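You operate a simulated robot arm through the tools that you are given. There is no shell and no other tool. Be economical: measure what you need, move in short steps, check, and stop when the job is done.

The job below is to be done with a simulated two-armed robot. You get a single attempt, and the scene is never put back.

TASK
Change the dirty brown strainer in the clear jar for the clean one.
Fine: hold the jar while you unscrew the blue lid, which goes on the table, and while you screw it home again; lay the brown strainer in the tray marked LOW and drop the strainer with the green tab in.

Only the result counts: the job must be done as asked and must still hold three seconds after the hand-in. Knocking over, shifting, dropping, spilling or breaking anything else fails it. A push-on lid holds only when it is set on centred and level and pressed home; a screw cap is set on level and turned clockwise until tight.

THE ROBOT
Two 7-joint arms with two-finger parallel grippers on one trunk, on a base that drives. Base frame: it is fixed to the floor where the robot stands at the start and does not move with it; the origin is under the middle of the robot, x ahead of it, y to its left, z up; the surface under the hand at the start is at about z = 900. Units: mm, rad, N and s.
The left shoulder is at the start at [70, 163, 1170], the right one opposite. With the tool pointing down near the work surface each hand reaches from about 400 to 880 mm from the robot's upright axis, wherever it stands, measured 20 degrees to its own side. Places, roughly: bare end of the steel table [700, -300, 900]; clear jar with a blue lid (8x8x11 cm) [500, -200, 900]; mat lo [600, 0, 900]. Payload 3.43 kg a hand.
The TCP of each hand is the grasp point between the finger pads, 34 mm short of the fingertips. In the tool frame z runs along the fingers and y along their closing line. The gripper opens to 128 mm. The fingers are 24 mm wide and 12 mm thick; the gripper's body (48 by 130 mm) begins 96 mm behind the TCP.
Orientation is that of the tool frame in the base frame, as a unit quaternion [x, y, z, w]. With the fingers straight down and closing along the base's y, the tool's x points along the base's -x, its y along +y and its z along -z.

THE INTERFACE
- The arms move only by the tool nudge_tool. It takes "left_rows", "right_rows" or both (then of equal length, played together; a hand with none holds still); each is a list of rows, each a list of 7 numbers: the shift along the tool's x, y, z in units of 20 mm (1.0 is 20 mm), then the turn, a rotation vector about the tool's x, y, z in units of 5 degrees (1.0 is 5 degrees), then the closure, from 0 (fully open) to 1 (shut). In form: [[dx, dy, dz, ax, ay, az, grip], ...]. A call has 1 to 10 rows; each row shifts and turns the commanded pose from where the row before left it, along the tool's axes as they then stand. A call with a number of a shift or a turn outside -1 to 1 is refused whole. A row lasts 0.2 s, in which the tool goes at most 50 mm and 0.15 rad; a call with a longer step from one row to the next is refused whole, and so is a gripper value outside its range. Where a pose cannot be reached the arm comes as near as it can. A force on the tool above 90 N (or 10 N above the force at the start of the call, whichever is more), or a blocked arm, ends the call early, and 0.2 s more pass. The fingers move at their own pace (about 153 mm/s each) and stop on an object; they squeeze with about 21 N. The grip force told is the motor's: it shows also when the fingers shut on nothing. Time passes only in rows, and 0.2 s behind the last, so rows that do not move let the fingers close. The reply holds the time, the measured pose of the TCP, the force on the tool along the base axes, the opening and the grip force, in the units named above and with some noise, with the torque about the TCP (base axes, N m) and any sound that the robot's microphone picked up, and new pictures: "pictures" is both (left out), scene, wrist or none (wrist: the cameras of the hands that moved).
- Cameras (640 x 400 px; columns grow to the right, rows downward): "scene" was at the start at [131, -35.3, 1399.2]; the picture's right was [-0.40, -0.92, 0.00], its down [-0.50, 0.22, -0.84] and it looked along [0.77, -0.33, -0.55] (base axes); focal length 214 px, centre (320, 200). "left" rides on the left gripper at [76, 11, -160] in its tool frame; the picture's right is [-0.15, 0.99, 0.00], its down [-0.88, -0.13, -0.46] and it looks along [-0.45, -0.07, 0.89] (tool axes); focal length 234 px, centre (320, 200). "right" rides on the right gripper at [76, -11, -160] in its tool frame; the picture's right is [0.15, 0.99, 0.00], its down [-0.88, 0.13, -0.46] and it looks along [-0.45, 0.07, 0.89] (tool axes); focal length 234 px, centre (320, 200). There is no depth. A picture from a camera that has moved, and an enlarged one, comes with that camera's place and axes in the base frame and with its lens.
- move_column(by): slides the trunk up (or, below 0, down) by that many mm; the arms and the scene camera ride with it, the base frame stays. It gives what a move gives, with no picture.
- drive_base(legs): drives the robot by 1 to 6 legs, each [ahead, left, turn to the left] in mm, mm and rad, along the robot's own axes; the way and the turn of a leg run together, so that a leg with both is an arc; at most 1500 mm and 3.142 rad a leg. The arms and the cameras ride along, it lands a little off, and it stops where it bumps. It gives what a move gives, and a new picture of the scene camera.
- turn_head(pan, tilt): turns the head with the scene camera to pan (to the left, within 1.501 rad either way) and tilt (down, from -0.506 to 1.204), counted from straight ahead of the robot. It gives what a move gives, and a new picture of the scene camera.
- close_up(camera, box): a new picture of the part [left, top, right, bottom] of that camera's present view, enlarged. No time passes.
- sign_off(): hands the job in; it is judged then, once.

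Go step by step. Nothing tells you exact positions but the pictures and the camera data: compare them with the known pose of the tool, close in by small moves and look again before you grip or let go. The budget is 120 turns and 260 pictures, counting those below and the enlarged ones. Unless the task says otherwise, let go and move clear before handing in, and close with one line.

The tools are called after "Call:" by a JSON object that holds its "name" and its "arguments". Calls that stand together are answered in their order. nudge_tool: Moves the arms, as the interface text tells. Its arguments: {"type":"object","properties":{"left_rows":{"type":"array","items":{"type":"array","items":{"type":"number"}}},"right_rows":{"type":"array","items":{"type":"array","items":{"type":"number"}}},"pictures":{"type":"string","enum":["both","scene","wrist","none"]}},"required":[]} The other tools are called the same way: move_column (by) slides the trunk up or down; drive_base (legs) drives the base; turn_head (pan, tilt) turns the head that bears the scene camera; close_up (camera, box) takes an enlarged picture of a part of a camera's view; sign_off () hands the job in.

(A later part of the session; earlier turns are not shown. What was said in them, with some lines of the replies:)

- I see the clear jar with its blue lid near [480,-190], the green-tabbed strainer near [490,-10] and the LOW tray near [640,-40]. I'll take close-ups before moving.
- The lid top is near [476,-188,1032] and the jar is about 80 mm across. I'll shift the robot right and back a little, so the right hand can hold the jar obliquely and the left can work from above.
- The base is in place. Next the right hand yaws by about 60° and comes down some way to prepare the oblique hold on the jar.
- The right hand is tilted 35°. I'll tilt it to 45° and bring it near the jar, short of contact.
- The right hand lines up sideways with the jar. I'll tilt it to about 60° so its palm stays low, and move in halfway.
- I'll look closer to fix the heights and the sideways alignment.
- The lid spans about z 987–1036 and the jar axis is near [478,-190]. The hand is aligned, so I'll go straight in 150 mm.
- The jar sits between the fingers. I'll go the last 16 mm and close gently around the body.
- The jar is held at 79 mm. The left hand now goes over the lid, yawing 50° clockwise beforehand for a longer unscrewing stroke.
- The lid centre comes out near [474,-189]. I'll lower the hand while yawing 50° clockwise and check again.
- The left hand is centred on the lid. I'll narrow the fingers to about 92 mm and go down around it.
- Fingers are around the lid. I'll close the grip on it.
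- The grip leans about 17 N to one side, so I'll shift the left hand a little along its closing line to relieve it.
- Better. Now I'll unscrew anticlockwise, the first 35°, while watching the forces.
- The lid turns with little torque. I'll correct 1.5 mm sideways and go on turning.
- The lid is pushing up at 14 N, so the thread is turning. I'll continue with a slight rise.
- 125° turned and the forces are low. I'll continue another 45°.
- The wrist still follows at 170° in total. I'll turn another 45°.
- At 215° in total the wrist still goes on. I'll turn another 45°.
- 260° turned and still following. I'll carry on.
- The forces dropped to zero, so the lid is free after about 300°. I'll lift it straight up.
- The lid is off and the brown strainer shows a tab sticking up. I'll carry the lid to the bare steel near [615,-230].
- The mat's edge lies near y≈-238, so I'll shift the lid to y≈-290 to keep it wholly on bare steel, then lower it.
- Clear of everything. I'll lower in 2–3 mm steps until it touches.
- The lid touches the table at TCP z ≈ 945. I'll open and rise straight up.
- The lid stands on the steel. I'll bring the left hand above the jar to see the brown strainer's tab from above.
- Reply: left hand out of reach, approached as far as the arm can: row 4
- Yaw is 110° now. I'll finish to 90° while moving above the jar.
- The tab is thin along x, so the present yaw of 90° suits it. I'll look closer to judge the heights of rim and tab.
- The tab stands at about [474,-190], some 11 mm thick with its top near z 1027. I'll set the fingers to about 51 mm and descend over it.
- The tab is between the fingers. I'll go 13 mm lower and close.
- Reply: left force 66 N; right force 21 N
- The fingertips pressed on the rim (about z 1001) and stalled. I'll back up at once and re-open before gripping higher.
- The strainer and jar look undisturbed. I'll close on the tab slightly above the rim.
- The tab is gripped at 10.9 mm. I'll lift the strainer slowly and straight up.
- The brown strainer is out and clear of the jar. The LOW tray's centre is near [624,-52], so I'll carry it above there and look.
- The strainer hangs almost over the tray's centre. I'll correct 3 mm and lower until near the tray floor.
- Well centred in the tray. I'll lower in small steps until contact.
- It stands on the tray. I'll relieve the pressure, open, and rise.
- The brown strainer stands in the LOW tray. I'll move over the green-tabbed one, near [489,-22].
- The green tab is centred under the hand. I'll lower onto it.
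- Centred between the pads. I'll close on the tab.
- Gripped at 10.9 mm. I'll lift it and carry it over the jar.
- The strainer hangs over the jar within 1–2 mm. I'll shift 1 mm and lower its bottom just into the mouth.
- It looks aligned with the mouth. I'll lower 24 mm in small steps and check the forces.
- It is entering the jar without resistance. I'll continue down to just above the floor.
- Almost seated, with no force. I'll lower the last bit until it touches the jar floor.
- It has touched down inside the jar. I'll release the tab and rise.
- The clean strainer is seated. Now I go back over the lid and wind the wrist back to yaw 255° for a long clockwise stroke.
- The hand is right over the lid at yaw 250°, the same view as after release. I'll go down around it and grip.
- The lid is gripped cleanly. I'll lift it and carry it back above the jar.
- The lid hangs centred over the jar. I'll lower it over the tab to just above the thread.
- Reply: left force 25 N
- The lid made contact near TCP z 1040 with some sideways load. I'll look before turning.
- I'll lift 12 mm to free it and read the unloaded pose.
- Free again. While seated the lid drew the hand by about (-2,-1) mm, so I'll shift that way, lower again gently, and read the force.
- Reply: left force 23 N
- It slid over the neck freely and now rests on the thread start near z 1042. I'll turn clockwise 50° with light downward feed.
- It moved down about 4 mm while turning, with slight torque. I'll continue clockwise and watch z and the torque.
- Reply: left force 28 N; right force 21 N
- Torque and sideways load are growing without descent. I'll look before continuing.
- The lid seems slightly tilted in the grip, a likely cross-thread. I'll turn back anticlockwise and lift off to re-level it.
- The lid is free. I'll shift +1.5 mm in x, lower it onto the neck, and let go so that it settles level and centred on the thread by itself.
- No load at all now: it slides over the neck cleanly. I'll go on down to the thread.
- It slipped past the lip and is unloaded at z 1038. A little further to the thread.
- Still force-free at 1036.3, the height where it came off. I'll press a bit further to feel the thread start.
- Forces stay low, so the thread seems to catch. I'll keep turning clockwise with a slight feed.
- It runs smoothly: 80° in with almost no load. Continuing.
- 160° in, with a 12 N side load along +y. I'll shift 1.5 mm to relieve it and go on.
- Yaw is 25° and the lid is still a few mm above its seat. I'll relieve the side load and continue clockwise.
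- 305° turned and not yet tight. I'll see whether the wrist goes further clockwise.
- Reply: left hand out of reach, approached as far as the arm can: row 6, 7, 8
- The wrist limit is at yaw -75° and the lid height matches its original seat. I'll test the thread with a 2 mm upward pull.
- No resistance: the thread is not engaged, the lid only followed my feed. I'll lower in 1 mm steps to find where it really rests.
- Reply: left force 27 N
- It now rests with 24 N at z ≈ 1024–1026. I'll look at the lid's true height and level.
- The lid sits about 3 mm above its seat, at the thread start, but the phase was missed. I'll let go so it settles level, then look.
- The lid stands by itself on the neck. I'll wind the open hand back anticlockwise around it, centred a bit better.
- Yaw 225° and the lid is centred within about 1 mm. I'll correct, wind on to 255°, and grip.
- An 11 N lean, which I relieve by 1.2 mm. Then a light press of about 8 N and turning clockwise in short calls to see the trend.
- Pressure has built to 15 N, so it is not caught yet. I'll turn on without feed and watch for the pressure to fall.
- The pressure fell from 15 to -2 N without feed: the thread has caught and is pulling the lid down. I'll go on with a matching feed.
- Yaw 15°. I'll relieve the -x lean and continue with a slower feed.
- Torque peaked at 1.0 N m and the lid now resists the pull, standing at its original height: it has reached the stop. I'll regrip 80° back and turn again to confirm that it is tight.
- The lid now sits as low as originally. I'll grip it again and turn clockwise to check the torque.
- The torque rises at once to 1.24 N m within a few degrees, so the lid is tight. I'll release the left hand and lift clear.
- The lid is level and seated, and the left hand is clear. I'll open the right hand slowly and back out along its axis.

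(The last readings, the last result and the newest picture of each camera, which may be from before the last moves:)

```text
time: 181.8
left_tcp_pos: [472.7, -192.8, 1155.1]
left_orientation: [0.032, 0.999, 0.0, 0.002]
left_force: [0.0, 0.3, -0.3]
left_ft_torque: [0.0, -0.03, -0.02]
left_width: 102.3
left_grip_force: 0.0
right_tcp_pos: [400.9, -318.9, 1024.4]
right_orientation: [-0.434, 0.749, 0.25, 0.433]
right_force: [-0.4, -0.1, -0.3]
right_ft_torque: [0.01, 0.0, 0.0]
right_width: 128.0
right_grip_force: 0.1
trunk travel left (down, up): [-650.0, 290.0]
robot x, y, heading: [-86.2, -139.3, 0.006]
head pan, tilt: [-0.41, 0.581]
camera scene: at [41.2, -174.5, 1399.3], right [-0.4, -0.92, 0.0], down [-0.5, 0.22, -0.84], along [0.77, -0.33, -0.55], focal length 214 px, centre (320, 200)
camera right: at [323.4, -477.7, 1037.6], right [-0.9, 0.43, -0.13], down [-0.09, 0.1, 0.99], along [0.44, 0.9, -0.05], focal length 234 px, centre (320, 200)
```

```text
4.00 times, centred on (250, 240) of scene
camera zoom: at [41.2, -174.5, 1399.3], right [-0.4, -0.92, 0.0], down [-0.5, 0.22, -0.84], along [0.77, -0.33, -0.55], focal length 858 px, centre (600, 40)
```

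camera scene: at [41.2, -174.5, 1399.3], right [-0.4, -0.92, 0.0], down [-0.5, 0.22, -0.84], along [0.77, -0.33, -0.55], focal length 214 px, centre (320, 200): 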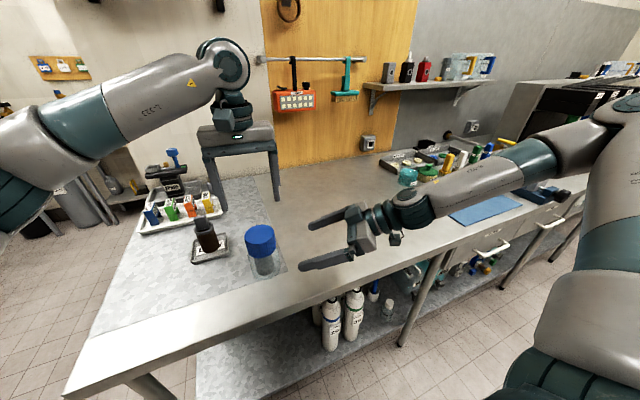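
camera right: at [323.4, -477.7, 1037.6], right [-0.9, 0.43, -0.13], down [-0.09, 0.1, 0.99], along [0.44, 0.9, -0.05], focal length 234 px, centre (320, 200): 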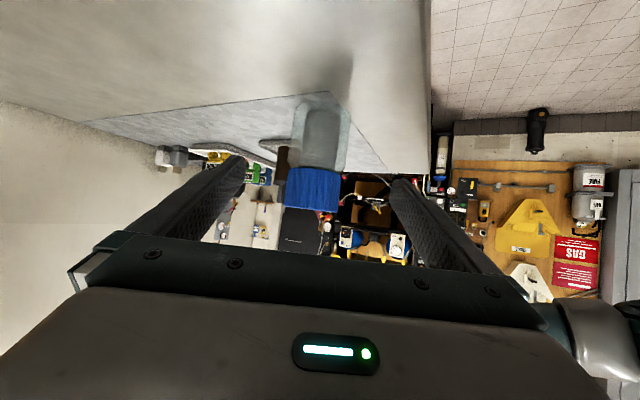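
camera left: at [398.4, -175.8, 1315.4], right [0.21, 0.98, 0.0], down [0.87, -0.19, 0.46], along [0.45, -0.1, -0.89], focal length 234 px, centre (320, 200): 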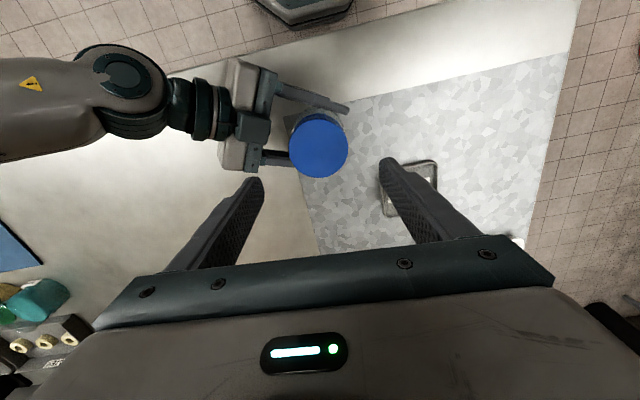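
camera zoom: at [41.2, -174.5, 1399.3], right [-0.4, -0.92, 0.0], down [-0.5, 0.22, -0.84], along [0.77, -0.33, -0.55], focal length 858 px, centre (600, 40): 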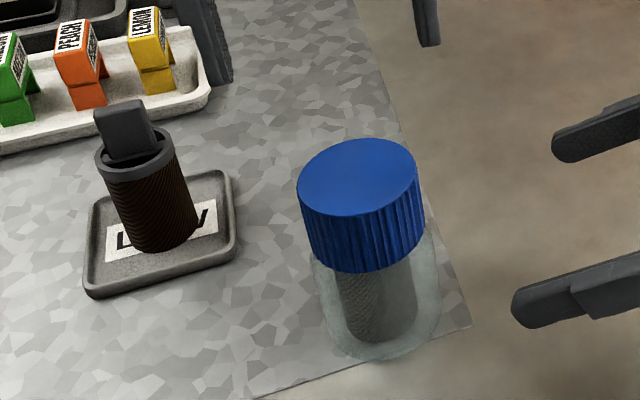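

The jar stands upright with its lid level and seated, the clean strainer inside, the brown one in the LOW tray, and both hands clear. Handing in.

Call:
{"name": "sign_off", "arguments": {}}

```text
The job is handed in.
```

I changed the strainer and handed the job in: the clean green-tabbed strainer is in the jar, the blue lid is screwed tight, and the brown strainer stands upright in the LOW tray.
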